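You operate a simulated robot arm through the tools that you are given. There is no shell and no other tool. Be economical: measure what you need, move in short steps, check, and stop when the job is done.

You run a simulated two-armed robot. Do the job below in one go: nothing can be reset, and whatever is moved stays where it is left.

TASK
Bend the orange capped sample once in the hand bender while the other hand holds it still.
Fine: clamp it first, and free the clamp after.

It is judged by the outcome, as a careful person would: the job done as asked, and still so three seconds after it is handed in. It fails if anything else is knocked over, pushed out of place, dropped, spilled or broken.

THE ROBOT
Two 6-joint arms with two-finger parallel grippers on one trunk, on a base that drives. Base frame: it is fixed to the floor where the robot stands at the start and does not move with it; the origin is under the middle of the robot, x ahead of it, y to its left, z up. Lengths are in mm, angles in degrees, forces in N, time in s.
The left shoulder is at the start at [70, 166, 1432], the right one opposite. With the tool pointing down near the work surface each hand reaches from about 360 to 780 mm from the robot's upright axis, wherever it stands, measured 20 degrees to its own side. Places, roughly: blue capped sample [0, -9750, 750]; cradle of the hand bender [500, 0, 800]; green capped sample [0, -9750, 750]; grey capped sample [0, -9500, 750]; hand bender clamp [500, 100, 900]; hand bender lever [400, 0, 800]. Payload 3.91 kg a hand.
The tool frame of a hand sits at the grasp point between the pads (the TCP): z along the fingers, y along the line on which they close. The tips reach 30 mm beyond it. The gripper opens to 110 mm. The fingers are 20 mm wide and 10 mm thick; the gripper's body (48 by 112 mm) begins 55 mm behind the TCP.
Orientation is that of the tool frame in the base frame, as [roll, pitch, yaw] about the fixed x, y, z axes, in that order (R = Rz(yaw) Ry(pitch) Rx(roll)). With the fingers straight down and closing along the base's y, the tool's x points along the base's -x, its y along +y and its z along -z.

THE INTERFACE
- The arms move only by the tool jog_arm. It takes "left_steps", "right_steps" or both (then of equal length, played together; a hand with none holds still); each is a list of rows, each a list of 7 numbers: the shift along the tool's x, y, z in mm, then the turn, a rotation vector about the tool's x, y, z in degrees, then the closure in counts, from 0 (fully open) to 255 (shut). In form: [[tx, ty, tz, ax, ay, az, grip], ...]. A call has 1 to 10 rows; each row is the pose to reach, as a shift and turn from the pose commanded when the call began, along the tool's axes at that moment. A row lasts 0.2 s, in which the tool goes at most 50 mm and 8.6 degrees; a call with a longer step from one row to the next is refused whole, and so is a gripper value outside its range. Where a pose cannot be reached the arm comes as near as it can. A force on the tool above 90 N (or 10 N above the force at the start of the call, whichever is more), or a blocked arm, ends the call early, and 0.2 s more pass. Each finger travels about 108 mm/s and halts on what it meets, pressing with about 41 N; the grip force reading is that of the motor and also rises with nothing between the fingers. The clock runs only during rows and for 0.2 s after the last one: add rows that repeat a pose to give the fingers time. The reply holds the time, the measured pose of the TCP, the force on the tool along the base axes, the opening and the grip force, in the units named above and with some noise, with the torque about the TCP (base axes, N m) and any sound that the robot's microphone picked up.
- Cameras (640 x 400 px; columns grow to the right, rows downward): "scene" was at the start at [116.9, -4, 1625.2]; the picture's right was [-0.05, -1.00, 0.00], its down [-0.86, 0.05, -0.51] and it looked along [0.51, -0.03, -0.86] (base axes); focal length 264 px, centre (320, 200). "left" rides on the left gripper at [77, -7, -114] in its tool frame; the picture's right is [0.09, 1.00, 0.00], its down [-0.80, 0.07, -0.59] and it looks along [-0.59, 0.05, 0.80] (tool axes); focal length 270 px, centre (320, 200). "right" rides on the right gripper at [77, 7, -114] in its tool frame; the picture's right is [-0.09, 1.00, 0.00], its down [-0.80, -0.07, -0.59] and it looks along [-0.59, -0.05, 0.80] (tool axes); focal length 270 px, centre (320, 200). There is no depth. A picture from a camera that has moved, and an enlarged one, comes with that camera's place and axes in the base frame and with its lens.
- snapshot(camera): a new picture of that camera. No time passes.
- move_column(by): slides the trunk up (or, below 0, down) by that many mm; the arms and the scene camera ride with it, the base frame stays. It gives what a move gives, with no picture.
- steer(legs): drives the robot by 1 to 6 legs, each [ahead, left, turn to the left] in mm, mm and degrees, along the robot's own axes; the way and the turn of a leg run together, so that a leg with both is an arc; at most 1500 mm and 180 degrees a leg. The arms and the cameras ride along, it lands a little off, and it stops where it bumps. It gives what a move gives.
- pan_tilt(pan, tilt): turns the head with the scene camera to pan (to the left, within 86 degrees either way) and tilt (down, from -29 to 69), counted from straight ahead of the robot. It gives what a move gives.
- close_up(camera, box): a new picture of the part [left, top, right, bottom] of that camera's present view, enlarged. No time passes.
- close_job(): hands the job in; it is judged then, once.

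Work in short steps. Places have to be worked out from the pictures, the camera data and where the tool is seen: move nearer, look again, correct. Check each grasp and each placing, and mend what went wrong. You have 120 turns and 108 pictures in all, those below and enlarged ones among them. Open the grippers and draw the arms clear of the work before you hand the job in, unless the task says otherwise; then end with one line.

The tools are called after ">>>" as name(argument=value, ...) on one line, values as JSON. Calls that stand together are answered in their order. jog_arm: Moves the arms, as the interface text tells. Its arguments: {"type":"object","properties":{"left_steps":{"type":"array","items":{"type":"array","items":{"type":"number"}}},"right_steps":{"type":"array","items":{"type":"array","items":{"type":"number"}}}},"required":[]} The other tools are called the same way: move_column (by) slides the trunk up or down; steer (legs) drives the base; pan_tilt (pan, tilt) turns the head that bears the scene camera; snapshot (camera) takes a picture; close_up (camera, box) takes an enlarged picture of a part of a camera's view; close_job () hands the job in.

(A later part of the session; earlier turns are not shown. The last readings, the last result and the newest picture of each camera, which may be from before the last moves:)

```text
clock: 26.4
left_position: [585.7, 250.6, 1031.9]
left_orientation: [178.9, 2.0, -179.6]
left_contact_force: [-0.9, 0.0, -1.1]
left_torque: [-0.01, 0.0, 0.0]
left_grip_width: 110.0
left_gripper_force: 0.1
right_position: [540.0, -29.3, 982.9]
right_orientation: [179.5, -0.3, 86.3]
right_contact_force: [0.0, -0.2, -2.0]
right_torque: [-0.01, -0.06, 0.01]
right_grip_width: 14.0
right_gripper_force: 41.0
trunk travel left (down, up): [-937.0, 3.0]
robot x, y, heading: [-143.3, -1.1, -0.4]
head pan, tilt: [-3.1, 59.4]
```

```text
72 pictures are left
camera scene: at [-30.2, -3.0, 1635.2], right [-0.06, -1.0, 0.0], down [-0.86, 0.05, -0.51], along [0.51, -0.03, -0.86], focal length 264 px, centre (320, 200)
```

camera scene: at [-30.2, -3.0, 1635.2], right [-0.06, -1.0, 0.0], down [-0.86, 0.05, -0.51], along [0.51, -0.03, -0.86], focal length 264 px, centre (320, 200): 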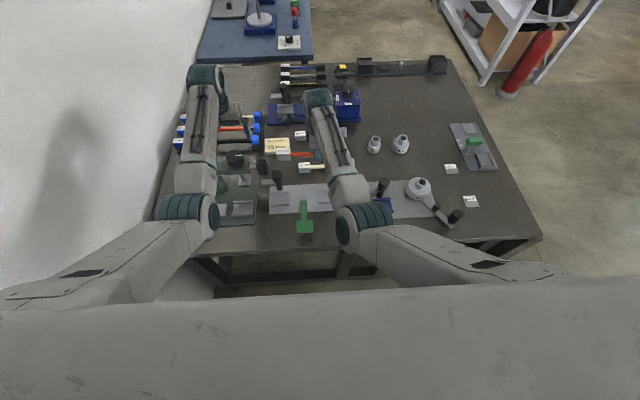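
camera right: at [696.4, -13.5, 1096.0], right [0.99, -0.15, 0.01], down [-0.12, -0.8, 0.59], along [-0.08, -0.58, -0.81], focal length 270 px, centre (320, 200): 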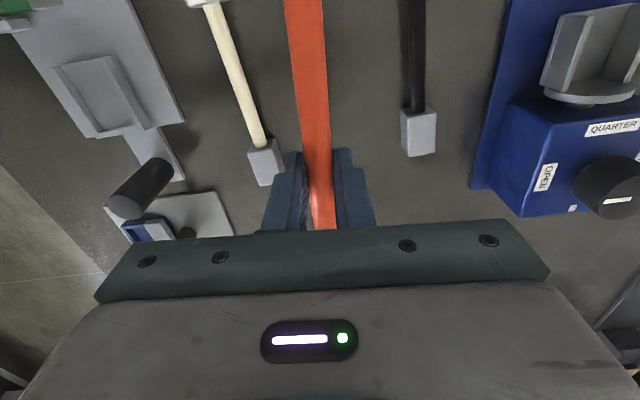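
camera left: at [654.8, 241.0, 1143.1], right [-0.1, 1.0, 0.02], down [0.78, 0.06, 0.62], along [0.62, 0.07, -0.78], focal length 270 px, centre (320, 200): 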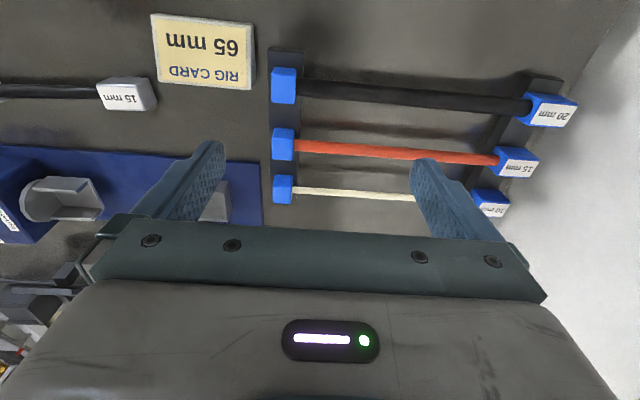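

Reach is fine in this pose. I now move toward the bender line (x≈470) and straighten yaw to 90°.

>>> jog_arm(right_steps=[[5, -15, 0, 0, 0, -1, 255], [10, -30, 0, 0, 0, -2, 255], [15, -45, 0, 0, 0, -3, 255], [25, -58, 0, 0, 0, -3.6, 255], [33, -68, 0, 0, 0, -3.6, 255]])

>>> close_up(camera="scene", box=[230, 140, 390, 240])

>>> snapshot(camera="right")

>>> snapshot(camera="left")

```text
clock: 27.8
left_position: [587.7, 249.2, 1033.9]
left_orientation: [178.8, 1.9, -179.7]
left_contact_force: [-0.1, -0.4, -0.4]
left_torque: [0.0, 0.01, 0.01]
left_grip_width: 109.9
left_gripper_force: 0.1
right_position: [520.7, -73.7, 991.7]
right_orientation: [176.9, 4.0, 87.1]
right_contact_force: [-0.5, -0.4, -1.0]
right_torque: [-0.01, -0.01, 0.01]
right_grip_width: 13.7
right_gripper_force: 40.9
right hand out of reach, approached as far as the arm can: row 4, 5
trunk travel left (down, up): [-937.0, 3.0]
robot x, y, heading: [-147.3, 4.8, -0.2]
head pan, tilt: [-3.1, 59.4]
stopped in row 5 (right hand): the arm was blocked; the commanded pose is now the measured one
```

```text
4.00 times, centred on (310, 190) of scene
camera zoom: at [-29.3, -4.3, 1635.2], right [-0.06, -1.0, 0.0], down [-0.86, 0.05, -0.51], along [0.51, -0.03, -0.86], focal length 1054 px, centre (360, 240)
```

zoom: 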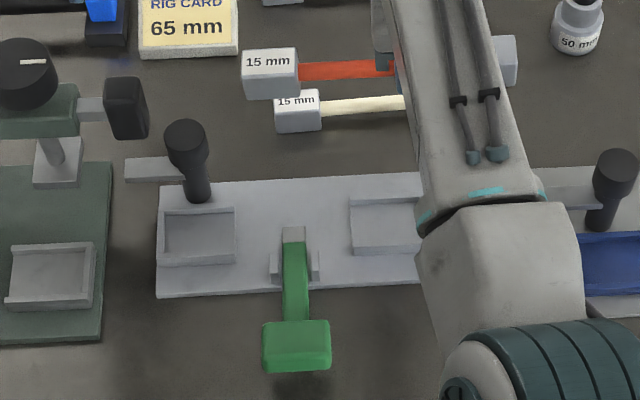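

```text
70 pictures are left
camera right: at [526.9, 10.9, 1098.6], right [0.99, -0.13, 0.06], down [-0.14, -0.75, 0.64], along [-0.04, -0.64, -0.76], focal length 270 px, centre (320, 200)
```

right: 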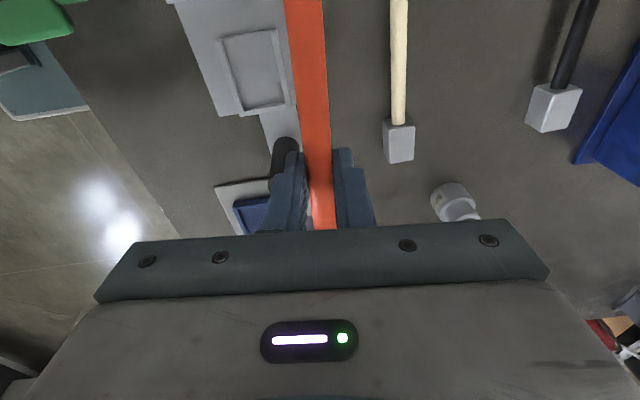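

```text
69 pictures are left
camera left: at [506.3, 239.7, 1143.4], right [-0.09, 1.0, 0.02], down [0.78, 0.06, 0.62], along [0.62, 0.07, -0.78], focal length 270 px, centre (320, 200)
```

left: 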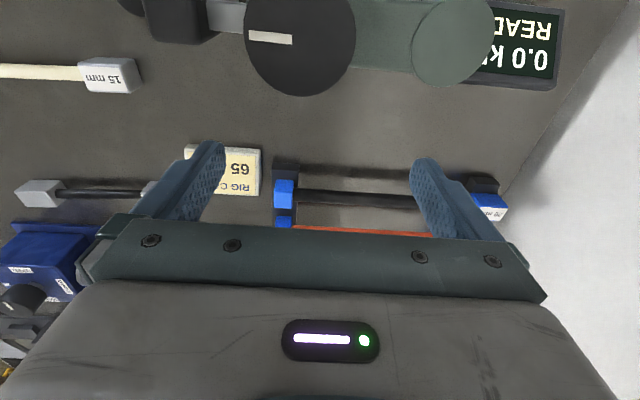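

The inner reach limit at this height is about 670 mm from the axis, so I need the base ~75 mm further back. First I push the left hand forward so it does not come over the tall tester knob.

>>> jog_arm(left_steps=[[-25, 0, 0, 0, 0, 0, 0], [-50, 0, 0, 0, 0, 0, 0], [-75, 0, 0, 0, 0, 0, 0]], right_steps=[[0, 10, 0, -1, 2, 0, 255], [0, 20, 0, -2, 3, 0, 255], [0, 30, 0, -3, 4, 0, 255]])

```text
clock: 28.6
left_position: [663.0, 249.7, 1034.7]
left_orientation: [178.8, 1.9, -179.7]
left_contact_force: [0.6, -0.9, -1.0]
left_torque: [0.04, 0.0, -0.01]
left_grip_width: 109.9
left_gripper_force: 0.1
right_position: [549.0, -70.5, 990.5]
right_orientation: [174.1, -0.4, 87.7]
right_contact_force: [0.1, -0.3, -0.6]
right_torque: [0.01, -0.01, 0.0]
right_grip_width: 13.8
right_gripper_force: 40.9
trunk travel left (down, up): [-937.0, 3.0]
robot x, y, heading: [-144.1, -2.2, -0.5]
head pan, tilt: [-3.1, 59.4]
```

Left hand is clear. I back 75 mm and then level the right hand (roll is 6° off).

>>> steer(legs=[[-75, 0, 0]])

>>> jog_arm(right_steps=[[12, 0, 0, 3, 0, -1, 255], [25, 0, 0, 5.9, 0, -2.3, 255], [40, 0, 0, 5.9, 0, -2.3, 255], [60, 0, 0, 5.9, 0, -2.3, 255]])

>>> close_up(camera="scene", box=[230, 110, 390, 210])

>>> snapshot(camera="right")

```text
clock: 29.6
left_position: [593.9, 248.5, 1029.2]
left_orientation: [178.8, 1.5, -179.7]
left_contact_force: [1.2, 0.5, 0.1]
left_torque: [0.01, 0.05, 0.04]
left_grip_width: 109.9
left_gripper_force: 0.0
right_position: [482.5, -70.6, 985.3]
right_orientation: [174.5, -0.3, 87.6]
right_contact_force: [1.5, -0.7, -1.5]
right_torque: [-0.01, 0.05, -0.01]
right_grip_width: 14.2
right_gripper_force: 40.7
trunk travel left (down, up): [-937.0, 3.0]
robot x, y, heading: [-219.2, -2.2, -0.0]
head pan, tilt: [-3.1, 59.4]
```

```text
clock: 30.6
left_position: [585.3, 251.2, 1036.5]
left_orientation: [178.9, 2.0, -179.7]
left_contact_force: [-0.7, -0.4, 0.6]
left_torque: [-0.03, 0.0, 0.03]
left_grip_width: 109.9
left_gripper_force: 0.0
right_position: [477.1, -9.4, 992.5]
right_orientation: [179.8, -0.1, 89.9]
right_contact_force: [-0.1, 0.1, -1.5]
right_torque: [-0.05, 0.01, -0.02]
right_grip_width: 13.7
right_gripper_force: 40.7
trunk travel left (down, up): [-937.0, 3.0]
robot x, y, heading: [-222.0, 3.6, -0.1]
head pan, tilt: [-3.1, 59.4]
```

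```text
4.00 times, centred on (310, 160) of scene
camera zoom: at [-106.4, -2.4, 1635.4], right [-0.06, -1.0, 0.0], down [-0.86, 0.05, -0.51], along [0.51, -0.03, -0.86], focal length 1054 px, centre (360, 360)
```

zoom: 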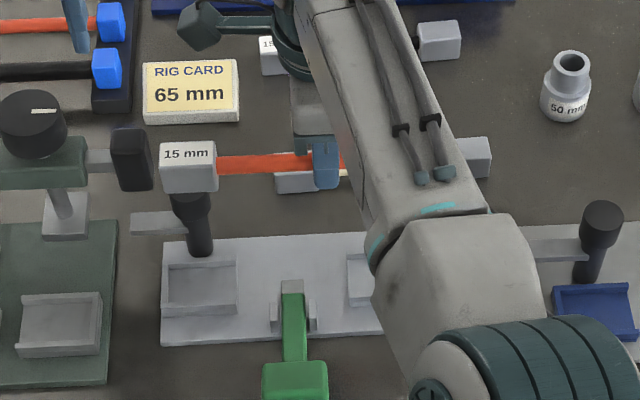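

```text
67 pictures are left
camera right: at [484.0, 68.4, 1105.4], right [1.0, -0.09, 0.0], down [-0.07, -0.8, 0.59], along [-0.05, -0.59, -0.81], focal length 270 px, centre (320, 200)
```

right: 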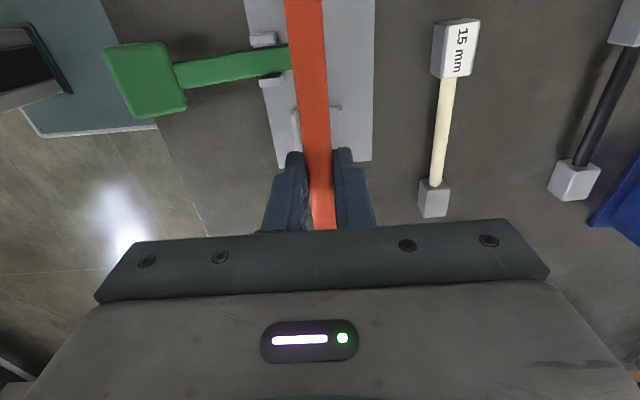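

Sample's left cap is ≈12 mm short in y and a few mm too far in x relative to the cradle. I shift and lower to z≈915 for a check.

>>> jog_arm(right_steps=[[6, -3, 10, 0, 0, 0, 255], [12, -6, 25, 0, 0, 0, 255], [12, -6, 45, 0, 0, 0, 255], [12, -6, 65, 0, 0, 0, 255], [12, -6, 78, 0, 0, 0, 255], [12, -6, 78, 0, 0, 0, 255]])

>>> close_up(camera="scene", box=[260, 135, 360, 200])

>>> snapshot(camera="right")

```text
clock: 32.0
left_position: [587.0, 251.6, 1035.3]
left_orientation: [178.8, 1.9, -179.7]
left_contact_force: [0.4, 0.4, 0.2]
left_torque: [-0.04, 0.01, 0.01]
left_grip_width: 110.1
left_gripper_force: 0.0
right_position: [471.6, 2.0, 913.2]
right_orientation: [179.9, -0.3, 89.9]
right_contact_force: [0.4, -0.3, -2.0]
right_torque: [-0.06, 0.03, -0.02]
right_grip_width: 13.9
right_gripper_force: 41.0
trunk travel left (down, up): [-937.0, 3.0]
robot x, y, heading: [-221.9, 1.0, -0.2]
head pan, tilt: [-3.1, 59.4]
```

```text
6.15 times, centred on (310, 168) of scene
camera zoom: at [-103.5, -3.5, 1635.2], right [-0.06, -1.0, 0.0], down [-0.86, 0.05, -0.51], along [0.51, -0.03, -0.86], focal length 1622 px, centre (382, 400)
```

zoom: 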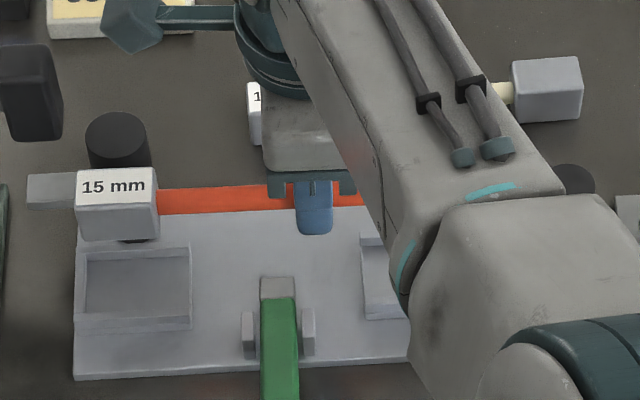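

```text
65 pictures are left
camera right: at [479.4, 78.9, 1026.2], right [1.0, -0.09, 0.0], down [-0.07, -0.8, 0.59], along [-0.05, -0.59, -0.81], focal length 270 px, centre (320, 200)
```

right: 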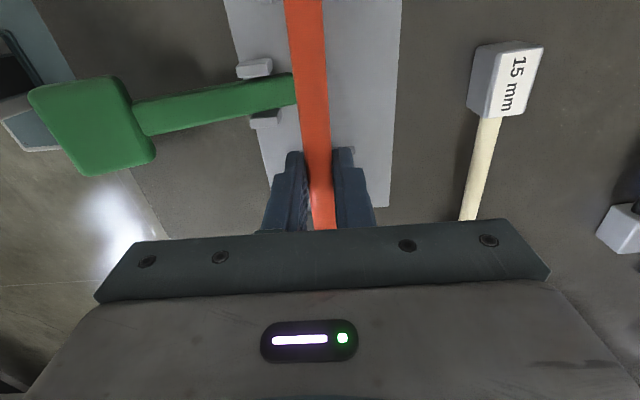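

Cap is over the cradle in y, with x about 5 mm short by my combined estimates (~477). I shift +5 and lower to z≈868 for a closer check.

>>> jog_arm(right_steps=[[0, 3, 10, 0, 0, 0, 255], [0, 5, 25, 0, 0, 0, 255], [0, 5, 40, 0, 0, 0, 255], [0, 5, 45, 0, 0, 0, 255], [0, 5, 45, 0, 0, 0, 255]])

>>> close_up(camera="scene", box=[260, 135, 360, 200])

>>> snapshot(camera="right")

```text
clock: 33.2
left_position: [586.6, 250.4, 1034.5]
left_orientation: [178.9, 2.0, -179.7]
left_contact_force: [0.8, -0.5, -0.4]
left_torque: [-0.01, 0.01, 0.0]
left_grip_width: 110.0
left_gripper_force: 0.0
right_position: [475.2, 0.7, 870.0]
right_orientation: [-180.0, -0.2, 89.9]
right_contact_force: [0.1, -1.1, -1.1]
right_torque: [-0.08, 0.04, 0.03]
right_grip_width: 13.9
right_gripper_force: 41.1
right hand out of reach, approached as far as the arm can: row 4
trunk travel left (down, up): [-937.0, 3.0]
robot x, y, heading: [-221.8, -1.0, -0.2]
head pan, tilt: [-3.1, 59.4]
```

```text
6.15 times, centred on (310, 168) of scene
camera zoom: at [-103.8, -3.5, 1635.2], right [-0.06, -1.0, 0.0], down [-0.86, 0.05, -0.51], along [0.51, -0.03, -0.86], focal length 1622 px, centre (382, 400)
```

zoom: 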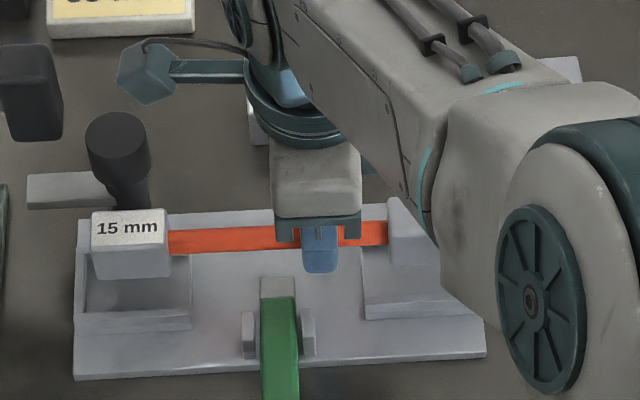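

```text
63 pictures are left
camera right: at [482.1, 77.0, 983.9], right [1.0, -0.09, 0.0], down [-0.07, -0.8, 0.59], along [-0.05, -0.59, -0.81], focal length 270 px, centre (320, 200)
```

right: 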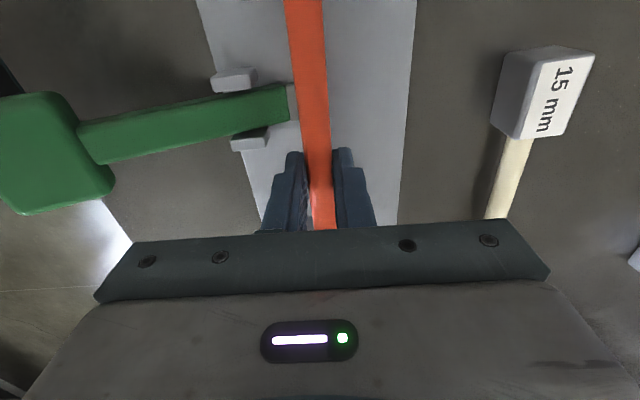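

Alignment looks right (extrapolating, the cap lands mid-cradle). I lower with the trunk by 22 mm, straight down, then check.

>>> move_column(by=-22)

>>> close_up(camera="scene", box=[260, 135, 360, 200])

```text
clock: 33.9
left_position: [587.6, 251.0, 1013.4]
left_orientation: [178.8, 1.9, -179.7]
left_contact_force: [-0.1, 0.6, 1.5]
left_torque: [-0.01, -0.01, 0.0]
left_grip_width: 110.2
left_gripper_force: 0.1
right_position: [473.9, 0.5, 846.6]
right_orientation: [-180.0, -0.2, 89.9]
right_contact_force: [0.1, -0.2, -1.2]
right_torque: [-0.01, 0.03, 0.0]
right_grip_width: 13.7
right_gripper_force: 40.6
trunk travel left (down, up): [-915.0, 25.0]
robot x, y, heading: [-219.5, 0.3, -0.3]
head pan, tilt: [-3.1, 59.4]
```

```text
6.15 times, centred on (310, 168) of scene
camera zoom: at [-103.2, -3.5, 1613.1], right [-0.06, -1.0, 0.0], down [-0.86, 0.05, -0.51], along [0.51, -0.03, -0.86], focal length 1622 px, centre (382, 400)
```

zoom: 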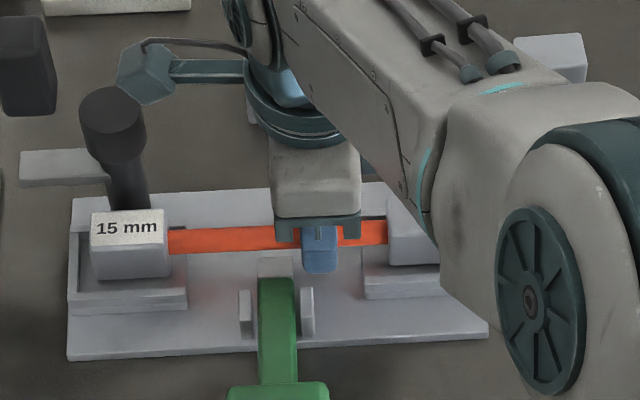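

Still hovering a few mm over the floor and centred. I lower gently by 10 mm in small rows, watching force.

>>> jog_arm(right_steps=[[0, 0, 3, 0, 0, 0, 255], [0, 0, 6, 0, 0, 0, 255], [0, 0, 8, 0, 0, 0, 255], [0, 0, 8, 0, 0, 0, 255]])

>>> close_up(camera="scene", box=[260, 135, 360, 200])

```text
clock: 34.9
left_position: [586.1, 249.6, 1014.6]
left_orientation: [178.8, 2.0, -179.7]
left_contact_force: [0.8, 0.3, -0.3]
left_torque: [0.01, 0.04, -0.01]
left_grip_width: 109.9
left_gripper_force: 0.1
right_position: [472.3, 0.2, 846.4]
right_orientation: [179.5, -0.3, 90.0]
right_contact_force: [8.2, 5.4, 24.4]
right_torque: [0.48, -0.1, -0.1]
right_grip_width: 14.0
right_gripper_force: 40.5
right hand out of reach, approached as far as the arm can: row 2, 3, 4
trunk travel left (down, up): [-915.0, 25.0]
robot x, y, heading: [-221.3, -1.0, -0.3]
head pan, tilt: [-3.1, 59.4]
```

```text
6.15 times, centred on (310, 168) of scene
camera zoom: at [-107.0, -2.4, 1613.8], right [-0.06, -1.0, 0.0], down [-0.86, 0.05, -0.51], along [0.51, -0.03, -0.86], focal length 1622 px, centre (382, 400)
```

zoom: 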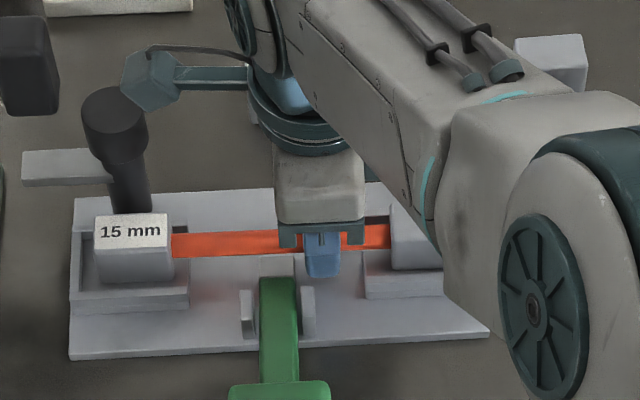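

Contact at z 846 with 24 N centred about the sample's middle suggests both caps sit on the cradle floors. I ease off, open the gripper and look.

>>> jog_arm(right_steps=[[0, 0, -4, 0, 0, 0, 255], [0, 0, -4, 0, 0, 0, 200], [0, 0, -4, 0, 0, 0, 170], [0, 0, -4, 0, 0, 0, 150], [0, 0, -4, 0, 0, 0, 150]])

>>> close_up(camera="scene", box=[260, 135, 360, 200])

>>> snapshot(camera="right")

```text
clock: 36.1
left_position: [586.7, 249.5, 1013.4]
left_orientation: [178.8, 1.9, -179.7]
left_contact_force: [0.0, 0.3, -0.1]
left_torque: [-0.03, 0.01, 0.03]
left_grip_width: 110.1
left_gripper_force: 0.2
right_position: [471.1, -2.1, 846.3]
right_orientation: [-179.9, -0.2, 89.9]
right_contact_force: [0.0, 0.0, 0.1]
right_torque: [0.0, 0.0, -0.02]
right_grip_width: 45.1
right_gripper_force: 0.1
trunk travel left (down, up): [-915.0, 25.0]
robot x, y, heading: [-216.2, -4.6, -0.4]
head pan, tilt: [-3.1, 59.4]
```

```text
6.15 times, centred on (310, 168) of scene
camera zoom: at [-103.7, -3.6, 1613.2], right [-0.06, -1.0, 0.0], down [-0.86, 0.05, -0.51], along [0.51, -0.03, -0.86], focal length 1622 px, centre (382, 400)
```

zoom: 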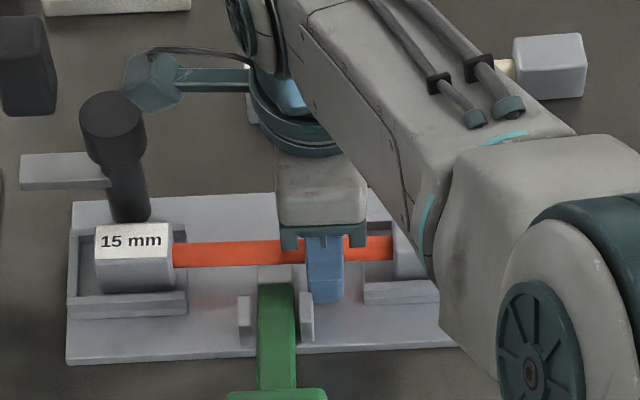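

```text
59 pictures are left
camera right: at [478.4, 74.5, 959.2], right [1.0, -0.09, 0.0], down [-0.07, -0.8, 0.59], along [-0.05, -0.59, -0.81], focal length 270 px, centre (320, 200)
```

right: 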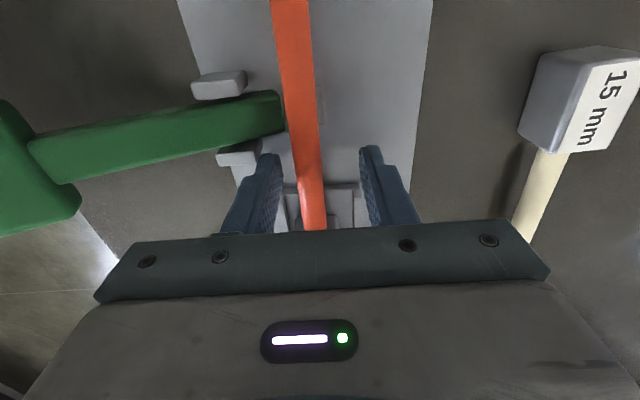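

The sample dropped neatly into both cradles with the rod over the lever tip. I lift the right hand straight up, then carry it to above the bender's end post at (≈468,-140), fingers opening along x.

>>> jog_arm(right_steps=[[0, 0, -30, 0, 0, 0, 150], [0, 0, -70, 0, 0, 0, 150], [0, 0, -110, 0, 0, 0, 120], [-40, 0, -125, 0, 0, 0, 93], [-80, 0, -125, 0, 0, 0, 93], [-115, 0, -125, 0, 0, 0, 93], [-135, 0, -125, 0, 0, 0, 93]])

>>> snapshot(camera="right")

>>> close_up(camera="scene", box=[260, 125, 390, 210])

```text
clock: 37.7
left_position: [586.7, 249.0, 1013.8]
left_orientation: [178.8, 1.9, -179.7]
left_contact_force: [1.4, 0.8, -0.6]
left_torque: [-0.07, 0.0, 0.01]
left_grip_width: 110.1
left_gripper_force: 0.1
right_position: [469.8, -138.4, 969.8]
right_orientation: [180.0, -0.2, 90.0]
right_contact_force: [-0.1, -0.8, -1.0]
right_torque: [0.01, -0.01, 0.03]
right_grip_width: 69.6
right_gripper_force: 0.0
trunk travel left (down, up): [-915.0, 25.0]
robot x, y, heading: [-221.7, -1.1, -0.5]
head pan, tilt: [-3.1, 59.4]
```

```text
58 pictures are left
camera right: at [477.4, -61.3, 1084.4], right [1.0, -0.09, 0.0], down [-0.07, -0.8, 0.59], along [-0.05, -0.59, -0.81], focal length 270 px, centre (320, 200)
```

right: 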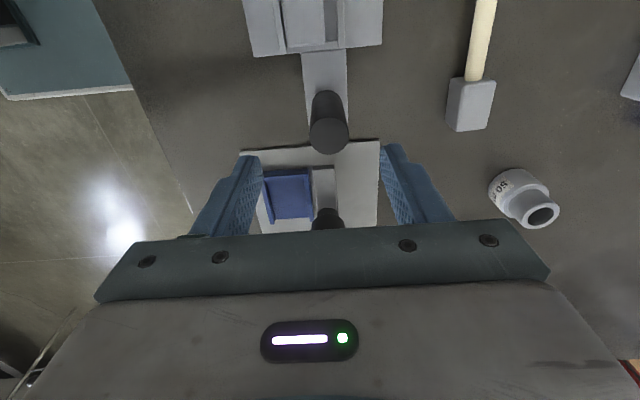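

```text
4.71 times, centred on (325, 168) of scene
camera zoom: at [-103.9, -4.6, 1613.2], right [-0.06, -1.0, 0.0], down [-0.86, 0.05, -0.51], along [0.51, -0.03, -0.86], focal length 1240 px, centre (296, 353)
```

zoom: 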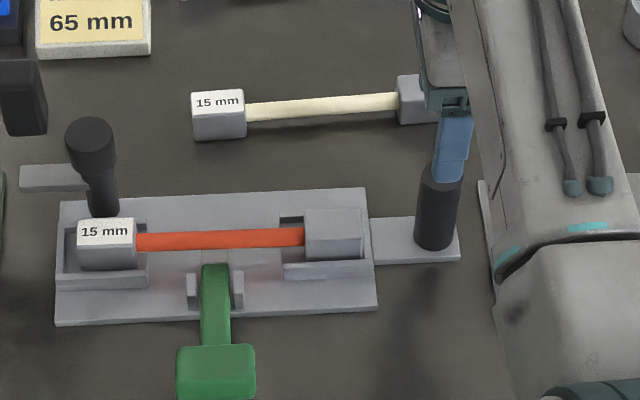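

Sample sits well in both cradles. The post top shows at ≈(477,-137); I shift +7 in x, descend to z≈880 and grip the post.

>>> jog_arm(right_steps=[[0, 7, 0, 0, 0, 0, 93], [0, 7, 30, 0, 0, 0, 93], [0, 7, 60, 0, 0, 0, 93], [0, 7, 90, 0, 0, 0, 93], [0, 7, 90, 0, 0, 0, 160], [0, 7, 90, 0, 0, 0, 220], [0, 7, 90, 0, 0, 0, 220]])

>>> close_up(camera="scene", box=[260, 125, 390, 210])

```text
clock: 39.3
left_position: [587.4, 250.2, 1013.3]
left_orientation: [178.8, 1.9, -179.7]
left_contact_force: [0.1, -0.3, -0.5]
left_torque: [0.01, -0.03, 0.01]
left_grip_width: 110.0
left_gripper_force: 0.0
right_position: [475.6, -137.3, 880.5]
right_orientation: [-180.0, -0.2, 89.9]
right_contact_force: [0.9, 0.1, -0.6]
right_torque: [0.26, 0.24, -0.1]
right_grip_width: 31.4
right_gripper_force: 41.0
trunk travel left (down, up): [-915.0, 25.0]
robot x, y, heading: [-223.3, 3.6, -0.2]
head pan, tilt: [-3.1, 59.4]
```

```text
4.71 times, centred on (325, 168) of scene
camera zoom: at [-103.4, -3.7, 1613.1], right [-0.06, -1.0, 0.0], down [-0.86, 0.05, -0.51], along [0.51, -0.03, -0.86], focal length 1240 px, centre (296, 353)
```

zoom: 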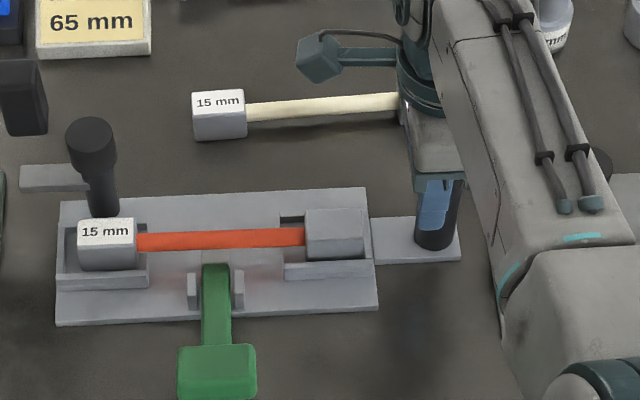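

The post is held (31 mm wide, bender unmoved); the right hand stays there. Now I bring the left hand sideways to above the clamp knob line, turning it so the fingers will close nearly along x (the tester pad leaves no room along y).

>>> jog_arm(left_steps=[[0, -17, 0, 0, 0, -8, 0], [0, -34, 0, 0, 0, -16, 0], [0, -51, 0, 0, 0, -24, 0], [0, -68, 0, 0, 0, -32, 0], [0, -85, 0, 0, 0, -40, 0], [0, -102, 0, 0, 0, -48, 0], [0, -119, 0, 0, 0, -56, 60], [0, -137, 0, 0, 0, -64, 93], [0, -137, 0, 0, 0, -64, 93]])

>>> snapshot(camera="left")

>>> snapshot(camera="scene")

```text
clock: 41.3
left_position: [584.3, 115.1, 1012.1]
left_orientation: [-178.8, 1.9, -115.5]
left_contact_force: [-0.9, 0.0, 0.3]
left_torque: [0.03, -0.02, 0.01]
left_grip_width: 70.1
left_gripper_force: 0.1
left hand out of reach, approached as far as the arm can: row 8, 9
right_position: [475.6, -136.9, 879.3]
right_orientation: [179.9, -0.3, 89.9]
right_contact_force: [-0.9, -0.1, -0.7]
right_torque: [0.04, 0.31, 0.06]
right_grip_width: 31.5
right_gripper_force: 40.6
trunk travel left (down, up): [-915.0, 25.0]
robot x, y, heading: [-223.2, 2.9, -0.4]
head pan, tilt: [-3.1, 59.4]
```

```text
55 pictures are left
camera left: at [554.6, 40.2, 1123.8], right [-0.94, 0.35, -0.02], down [0.26, 0.74, 0.62], along [0.23, 0.57, -0.79], focal length 270 px, centre (320, 200)
```

left: 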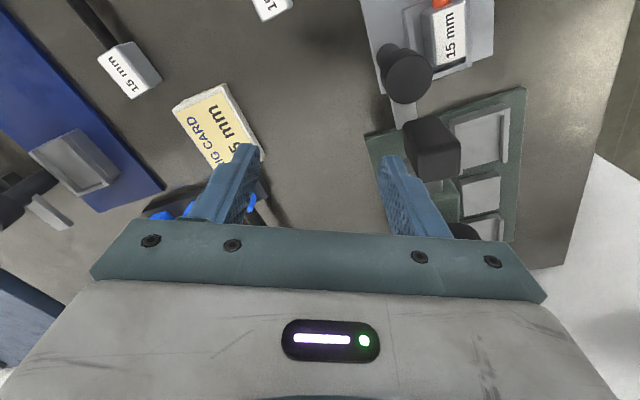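

```text
54 pictures are left
camera scene: at [-103.6, -3.7, 1613.2], right [-0.06, -1.0, 0.0], down [-0.86, 0.05, -0.51], along [0.51, -0.03, -0.86], focal length 264 px, centre (320, 200)
```

scene: 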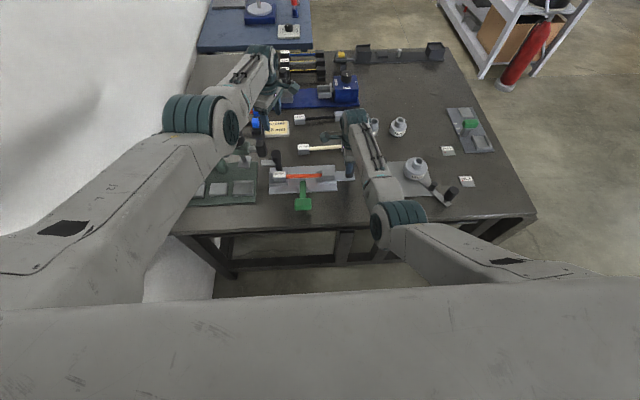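

Knob triangulates to ≈(514,112), top ≈908; the tester pad is right beside it (≈(511,158), top ≈960), so I must grip the knob high (TCP ≈920) and turn in small bites. I move the left hand over the knob at the present height first.

>>> jog_arm(left_steps=[[11, 20, 0, 0, 0, 0, 93], [22, 41, 0, -0.6, 1, -2, 93], [33, 62, 0, -1.2, 1.9, -4.5, 93], [33, 62, 0, -1.2, 1.9, -4.5, 93]])

>>> snapshot(camera="left")

>>> close_up(camera="scene", box=[230, 110, 360, 210])

```text
clock: 42.3
left_position: [514.0, 110.7, 1009.8]
left_orientation: [180.0, -0.2, -111.1]
left_contact_force: [-0.6, 0.0, 0.4]
left_torque: [0.01, -0.02, 0.02]
left_grip_width: 70.0
left_gripper_force: 0.0
right_position: [476.0, -135.7, 879.8]
right_orientation: [179.9, -0.2, 89.9]
right_contact_force: [-0.4, 0.1, -0.1]
right_torque: [0.15, 0.37, 0.18]
right_grip_width: 31.5
right_gripper_force: 40.7
trunk travel left (down, up): [-915.0, 25.0]
robot x, y, heading: [-223.8, 0.3, -0.2]
head pan, tilt: [-3.1, 59.4]
```

```text
53 pictures are left
camera left: at [492.2, 37.2, 1123.2], right [-0.96, 0.28, 0.0], down [0.22, 0.77, 0.59], along [0.17, 0.57, -0.81], focal length 270 px, centre (320, 200)
```

left: 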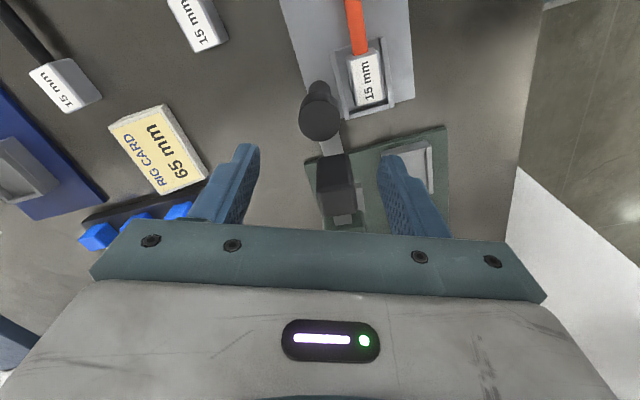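

```text
4.00 times, centred on (295, 160) of scene
camera zoom: at [-103.6, -3.9, 1613.2], right [-0.06, -1.0, 0.0], down [-0.86, 0.05, -0.51], along [0.51, -0.03, -0.86], focal length 1054 px, centre (420, 360)
```

zoom: 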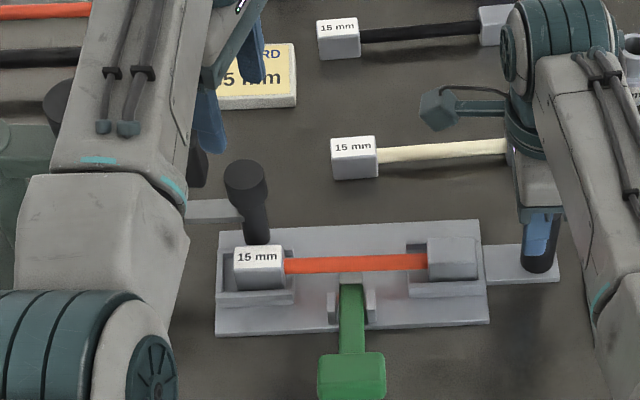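

The knob is exactly under the grip centre. I lower to z≈920 (tips ≈890) and look before closing.

>>> jog_arm(left_steps=[[0, 0, 30, 0, 0, 0, 110], [0, 0, 60, 0, 0, 0, 115], [0, 0, 80, 0, 0, 0, 115], [0, 0, 90, 0, 0, 0, 115], [0, 0, 90, 0, 0, 0, 115]])

>>> snapshot(camera="left")

>>> close_up(camera="scene", box=[230, 110, 360, 210])

```text
clock: 43.5
left_position: [514.3, 112.6, 919.3]
left_orientation: [-179.8, -0.1, -111.1]
left_contact_force: [0.0, -0.7, 0.9]
left_torque: [-0.01, -0.01, 0.01]
left_grip_width: 60.2
left_gripper_force: 0.0
right_position: [475.5, -137.4, 880.3]
right_orientation: [179.9, -0.2, 90.0]
right_contact_force: [-2.3, -0.1, -0.3]
right_torque: [-0.07, 0.31, -0.01]
right_grip_width: 31.4
right_gripper_force: 41.0
trunk travel left (down, up): [-915.0, 25.0]
robot x, y, heading: [-218.7, -2.6, -0.3]
head pan, tilt: [-3.1, 59.4]
```

```text
51 pictures are left
camera left: at [493.4, 38.4, 1033.1], right [-0.96, 0.28, 0.0], down [0.22, 0.77, 0.59], along [0.17, 0.57, -0.8], focal length 270 px, centre (320, 200)
```

left: 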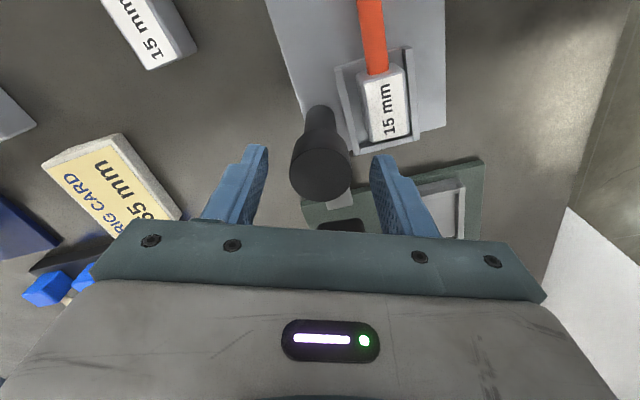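

```text
4.00 times, centred on (295, 160) of scene
camera zoom: at [-103.8, -3.8, 1613.2], right [-0.06, -1.0, 0.0], down [-0.86, 0.05, -0.51], along [0.51, -0.03, -0.86], focal length 1054 px, centre (420, 360)
```

zoom: 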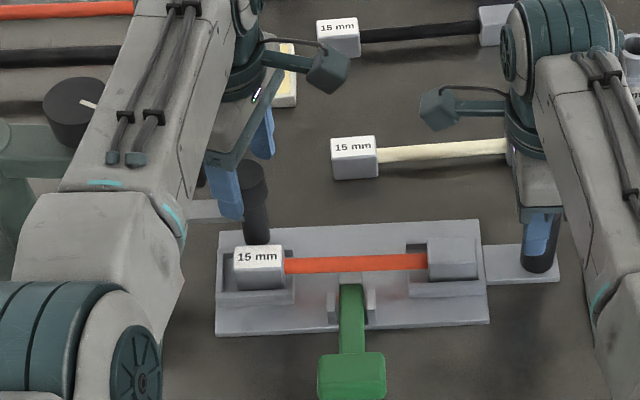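

The knob (top ≈907) is between the fingers. I close on it and turn a first 16° counter-clockwise seen from above to learn how it responds.

>>> jog_arm(left_steps=[[0, 0, 4, 0, 0, 0, 180], [0, 0, 4, 0, 0, 0, 240], [0, 0, 4, 0, 0, 0, 240], [0, 0, 4, 0, 0, -5, 240], [0, 0, 4, 0, 0, -10, 240], [0, 0, 4, 0, 0, -16, 240], [0, 0, 4, 0, 0, -16, 240]])

>>> snapshot(camera="left")

>>> close_up(camera="scene", box=[230, 110, 360, 210])

```text
clock: 45.1
left_position: [514.3, 112.5, 917.5]
left_orientation: [-179.6, 0.0, -95.0]
left_contact_force: [10.4, 3.7, 17.1]
left_torque: [0.25, -0.14, -0.03]
left_grip_width: 34.6
left_gripper_force: 40.8
right_position: [475.1, -137.4, 881.5]
right_orientation: [-180.0, -0.3, 90.0]
right_contact_force: [-3.0, -1.6, -0.8]
right_torque: [0.02, 0.71, 0.44]
right_grip_width: 31.3
right_gripper_force: 41.2
trunk travel left (down, up): [-915.0, 25.0]
robot x, y, heading: [-219.3, -1.0, -0.2]
head pan, tilt: [-3.1, 59.4]
```

```text
49 pictures are left
camera left: at [514.0, 35.0, 1030.7], right [-1.0, 0.0, -0.01], down [0.0, 0.8, 0.59], along [0.0, 0.59, -0.8], focal length 270 px, centre (320, 200)
```

left: 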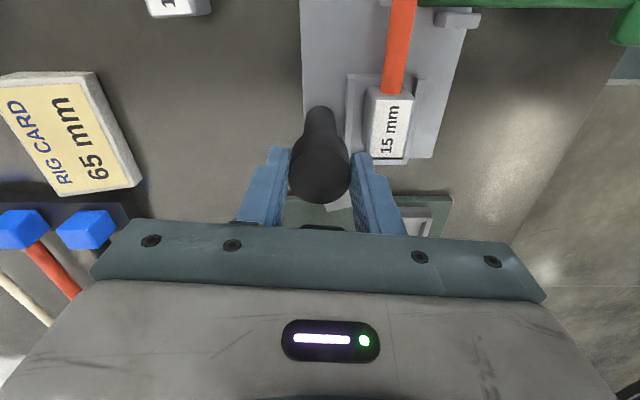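

```text
4.00 times, centred on (295, 160) of scene
camera zoom: at [-104.8, -4.0, 1613.3], right [-0.06, -1.0, 0.0], down [-0.86, 0.05, -0.51], along [0.51, -0.03, -0.86], focal length 1054 px, centre (420, 360)
```

zoom: 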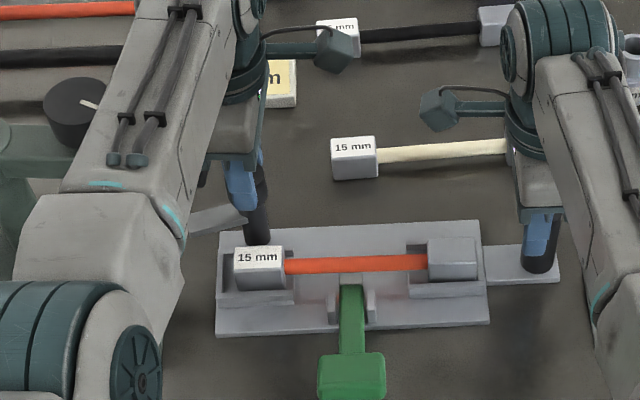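

The tab swings with the knob toward the cap. There's a slight upward push (17 N), so I ease up 3 mm and turn another 30°.

>>> jog_arm(left_steps=[[0, 0, -3, 0, 0, 0, 240], [0, 0, -3, 0, 0, -7, 240], [0, 0, -3, 0, 0, -14, 240], [0, 0, -3, 0, 0, -22, 240], [0, 0, -3, 0, 0, -30, 240], [0, 0, -3, 0, 0, -30, 240]])

>>> snapshot(camera="left")

>>> close_up(camera="scene", box=[230, 110, 360, 210])

```text
clock: 46.5
left_position: [514.1, 112.7, 916.2]
left_orientation: [180.0, 0.0, -65.1]
left_contact_force: [3.2, 9.2, -0.1]
left_torque: [0.64, -0.35, 0.02]
left_grip_width: 34.2
left_gripper_force: 40.6
right_position: [477.1, -137.9, 881.2]
right_orientation: [179.8, -0.2, 89.8]
right_contact_force: [-1.2, -9.6, 0.4]
right_torque: [0.49, 0.21, -0.12]
right_grip_width: 31.4
right_gripper_force: 40.2
trunk travel left (down, up): [-915.0, 25.0]
robot x, y, heading: [-220.3, 1.1, -0.3]
head pan, tilt: [-3.1, 59.4]
```

```text
47 pictures are left
camera left: at [552.6, 45.3, 1030.5], right [-0.87, -0.5, 0.0], down [-0.4, 0.7, 0.59], along [-0.3, 0.51, -0.8], focal length 270 px, centre (320, 200)
```

left: 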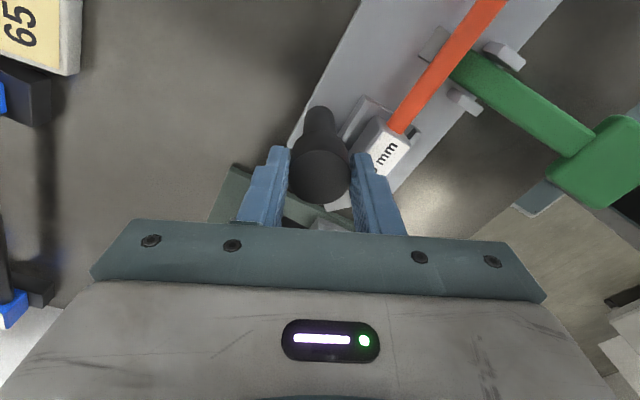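

```text
4.00 times, centred on (295, 160) of scene
camera zoom: at [-103.4, -4.1, 1613.1], right [-0.06, -1.0, 0.0], down [-0.86, 0.05, -0.51], along [0.51, -0.03, -0.86], focal length 1054 px, centre (420, 360)
```

zoom: 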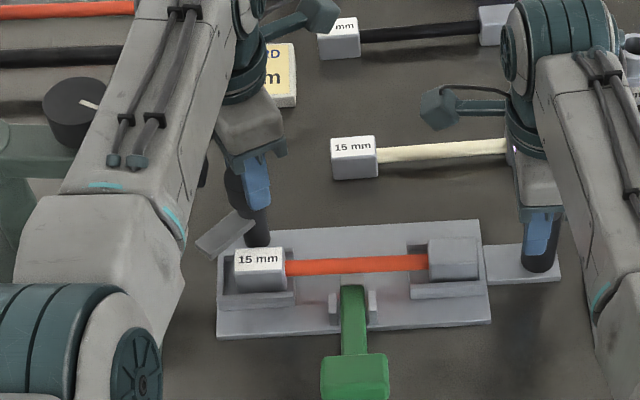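

Tab is now about halfway (46°). I open, turn the hand back 46°, and regrip.

>>> jog_arm(left_steps=[[0, 0, 0, 0, 0, 0, 130], [0, 0, 0, 0, 0, 0, 130], [0, 0, 0, 0, 0, 8, 130], [0, 0, 0, 0, 0, 16, 130], [0, 0, 0, 0, 0, 24, 130], [0, 0, 0, 0, 0, 32, 130], [0, 0, 0, 0, 0, 40, 130], [0, 0, 0, 0, 0, 46, 130], [0, 0, 0, 0, 0, 46, 240], [0, 0, 0, 0, 0, 46, 240]])

>>> close_up(camera="scene", box=[230, 110, 360, 210])

```text
clock: 48.7
left_position: [513.8, 111.8, 918.0]
left_orientation: [180.0, 0.0, -111.3]
left_contact_force: [-1.4, 0.5, 0.7]
left_torque: [0.12, 0.34, -0.02]
left_grip_width: 34.8
left_gripper_force: 41.2
right_position: [477.0, -138.4, 879.9]
right_orientation: [179.9, -0.2, 90.0]
right_contact_force: [0.3, -1.2, -0.1]
right_torque: [-0.2, -0.02, -0.09]
right_grip_width: 31.3
right_gripper_force: 41.0
trunk travel left (down, up): [-915.0, 25.0]
robot x, y, heading: [-217.2, -0.6, -0.1]
head pan, tilt: [-3.1, 59.4]
```

```text
4.00 times, centred on (295, 160) of scene
camera zoom: at [-103.9, -3.8, 1613.2], right [-0.06, -1.0, 0.0], down [-0.86, 0.05, -0.51], along [0.51, -0.03, -0.86], focal length 1054 px, centre (420, 360)
```

zoom: 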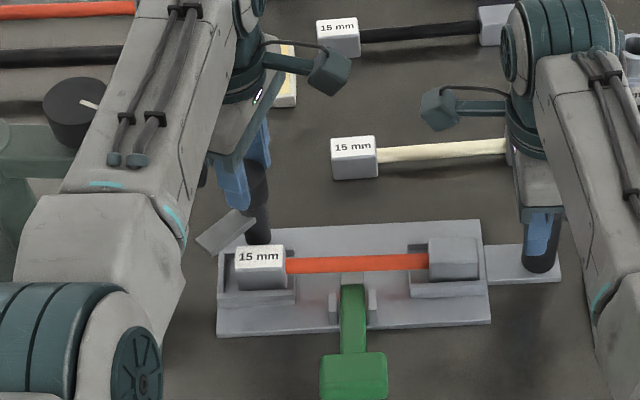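

Regripped with the tab unchanged. I turn another 46°.

>>> jog_arm(left_steps=[[0, 0, 0, 0, 0, -8, 240], [0, 0, 0, 0, 0, -16, 240], [0, 0, 0, 0, 0, -24, 240], [0, 0, 0, 0, 0, -32, 240], [0, 0, 0, 0, 0, -40, 240], [0, 0, 0, 0, 0, -46, 240], [0, 0, 0, 0, 0, -46, 240]])

>>> close_up(camera="scene", box=[230, 110, 360, 210])

>>> snapshot(camera="left")

```text
clock: 50.3
left_position: [514.6, 112.1, 918.2]
left_orientation: [-179.9, 0.0, -65.1]
left_contact_force: [1.0, 7.9, 0.1]
left_torque: [0.26, -0.38, -0.12]
left_grip_width: 34.5
left_gripper_force: 41.1
right_position: [477.1, -136.3, 881.8]
right_orientation: [180.0, -0.2, 89.9]
right_contact_force: [-1.5, -8.7, 4.0]
right_torque: [0.17, 0.21, 0.07]
right_grip_width: 31.3
right_gripper_force: 40.8
trunk travel left (down, up): [-915.0, 25.0]
robot x, y, heading: [-215.1, -4.2, -0.1]
head pan, tilt: [-3.1, 59.4]
```

```text
4.00 times, centred on (295, 160) of scene
camera zoom: at [-103.6, -3.4, 1613.2], right [-0.06, -1.0, 0.0], down [-0.86, 0.05, -0.51], along [0.51, -0.03, -0.86], focal length 1054 px, centre (420, 360)
```

zoom: 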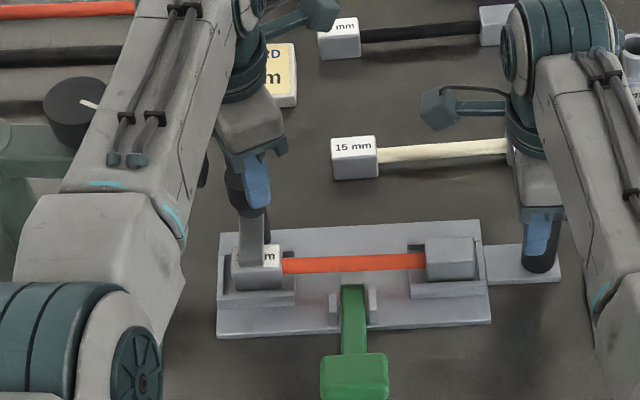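

```text
43 pictures are left
camera left: at [553.1, 45.6, 1031.8], right [-0.87, -0.5, 0.0], down [-0.4, 0.7, 0.59], along [-0.3, 0.51, -0.8], focal length 270 px, centre (320, 200)
```

left: 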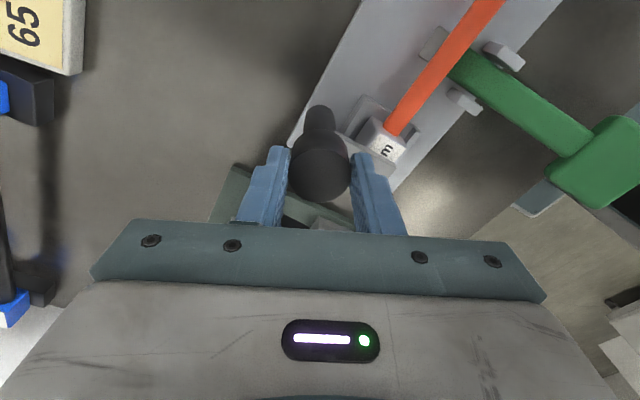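

The tab now points over the left cap. I zoom in to see whether it bears on the cap.

>>> close_up(camera="scene", box=[270, 145, 320, 195])

>>> close_up(camera="left", box=[280, 80, 440, 220])

```text
8.00 times, centred on (295, 170) of scene
camera zoom: at [-103.6, -3.4, 1613.2], right [-0.06, -1.0, 0.0], down [-0.86, 0.05, -0.51], along [0.51, -0.03, -0.86], focal length 2108 px, centre (520, 440)
```

zoom: 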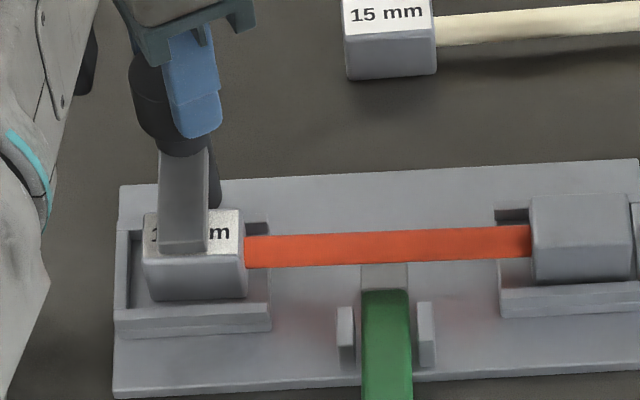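

```text
2.86 times, centred on (360, 150) of left
camera zoom: at [553.1, 45.6, 1031.8], right [-0.87, -0.5, 0.0], down [-0.4, 0.7, 0.59], along [-0.3, 0.51, -0.8], focal length 772 px, centre (206, 343)
```

zoom: 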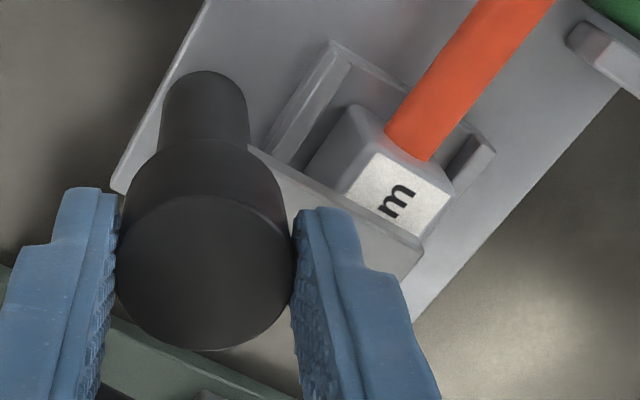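

The tab lies over the left cap – clamped. I release the knob and rise clear with the left hand.

>>> jog_arm(left_steps=[[0, 0, 0, 0, 0, 0, 130], [0, 0, 0, 0, 0, 0, 120], [0, 0, -20, 0, 0, 0, 120], [0, 0, -50, 0, 0, 4, 120], [0, 0, -80, 0, 0, 12, 180], [0, 0, -80, 0, 0, 20, 255], [0, 0, -80, 0, 0, 25, 255]])

>>> close_up(camera="scene", box=[230, 110, 390, 230])

```text
clock: 51.9
left_position: [512.0, 111.2, 999.0]
left_orientation: [-180.0, -0.1, -90.4]
left_contact_force: [-0.5, 0.1, 0.4]
left_torque: [0.0, 0.04, -0.05]
left_grip_width: 0.1
left_gripper_force: 37.7
right_position: [476.6, -136.9, 880.5]
right_orientation: [-179.9, -0.1, 89.9]
right_contact_force: [0.0, 1.1, 0.2]
right_torque: [0.66, 0.1, 0.12]
right_grip_width: 31.2
right_gripper_force: 40.9
trunk travel left (down, up): [-915.0, 25.0]
robot x, y, heading: [-217.1, -2.1, 0.0]
head pan, tilt: [-3.1, 59.4]
```

```text
3.33 times, centred on (310, 170) of scene
camera zoom: at [-104.0, -3.4, 1613.2], right [-0.06, -1.0, 0.0], down [-0.86, 0.05, -0.51], along [0.51, -0.03, -0.86], focal length 878 px, centre (353, 300)
```

zoom: 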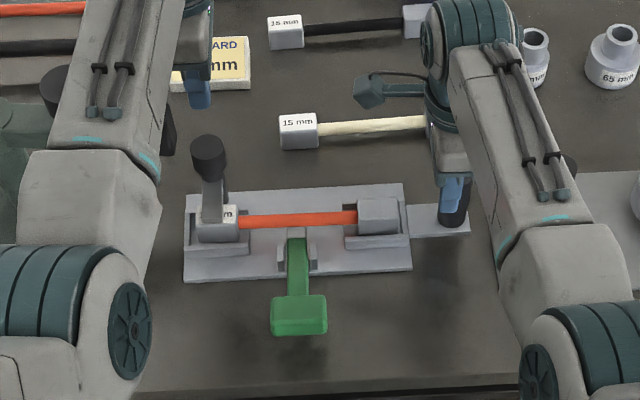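

Clamp stays over the cap. Now I move the closed left hand toward above the lever handle (≈(340,27), z≈855), tilting the fingertips toward the robot to stay in reach.

>>> jog_arm(left_steps=[[10, 20, 0, -4, 0, 0, 255], [20, 40, 0, -8, 0, 0, 255], [32, 60, 0, -12, 0, 0, 255], [44, 80, 0, -16, 0, 0, 255], [56, 100, 5, -20, 0, 0, 255], [68, 120, 10, -24, 0, 0, 255], [78, 140, 15, -28, 0, 0, 255], [85, 160, 20, -30, 0, 0, 255]])

>>> snapshot(camera="scene")

>>> snapshot(camera="left")

```text
clock: 53.7
left_position: [384.5, 12.8, 946.6]
left_orientation: [150.0, -0.1, -90.2]
left_contact_force: [0.3, -1.0, -0.2]
left_torque: [-0.01, 0.03, -0.02]
left_grip_width: 0.0
left_gripper_force: 37.2
left hand out of reach, approached as far as the arm can: row 5, 6, 7, 8
right_position: [475.9, -138.7, 881.4]
right_orientation: [180.0, -0.3, 89.9]
right_contact_force: [-0.2, -0.3, -0.8]
right_torque: [-0.24, 0.05, -0.01]
right_grip_width: 31.2
right_gripper_force: 41.1
trunk travel left (down, up): [-915.0, 25.0]
robot x, y, heading: [-217.9, 3.2, -0.2]
head pan, tilt: [-3.1, 59.4]
```

```text
39 pictures are left
camera scene: at [-103.8, -3.8, 1613.2], right [-0.06, -1.0, 0.0], down [-0.86, 0.05, -0.51], along [0.51, -0.03, -0.86], focal length 264 px, centre (320, 200)
```

scene: 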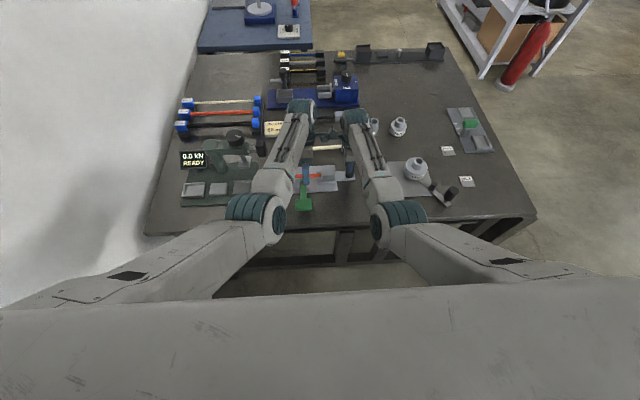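

```text
38 pictures are left
camera left: at [447.0, -65.1, 1041.5], right [-0.86, -0.08, 0.5], down [0.24, 0.8, 0.55], along [-0.45, 0.59, -0.67], focal length 270 px, centre (320, 200)
```

left: 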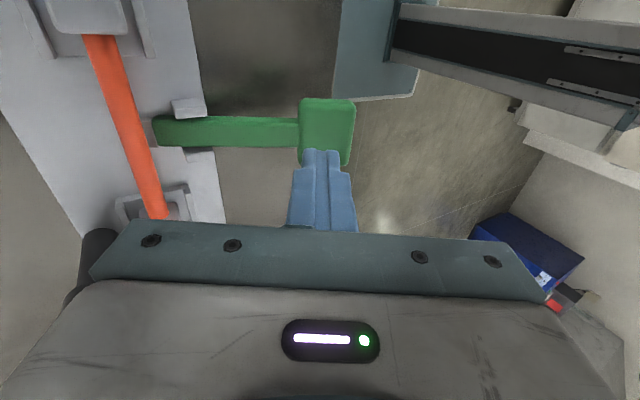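

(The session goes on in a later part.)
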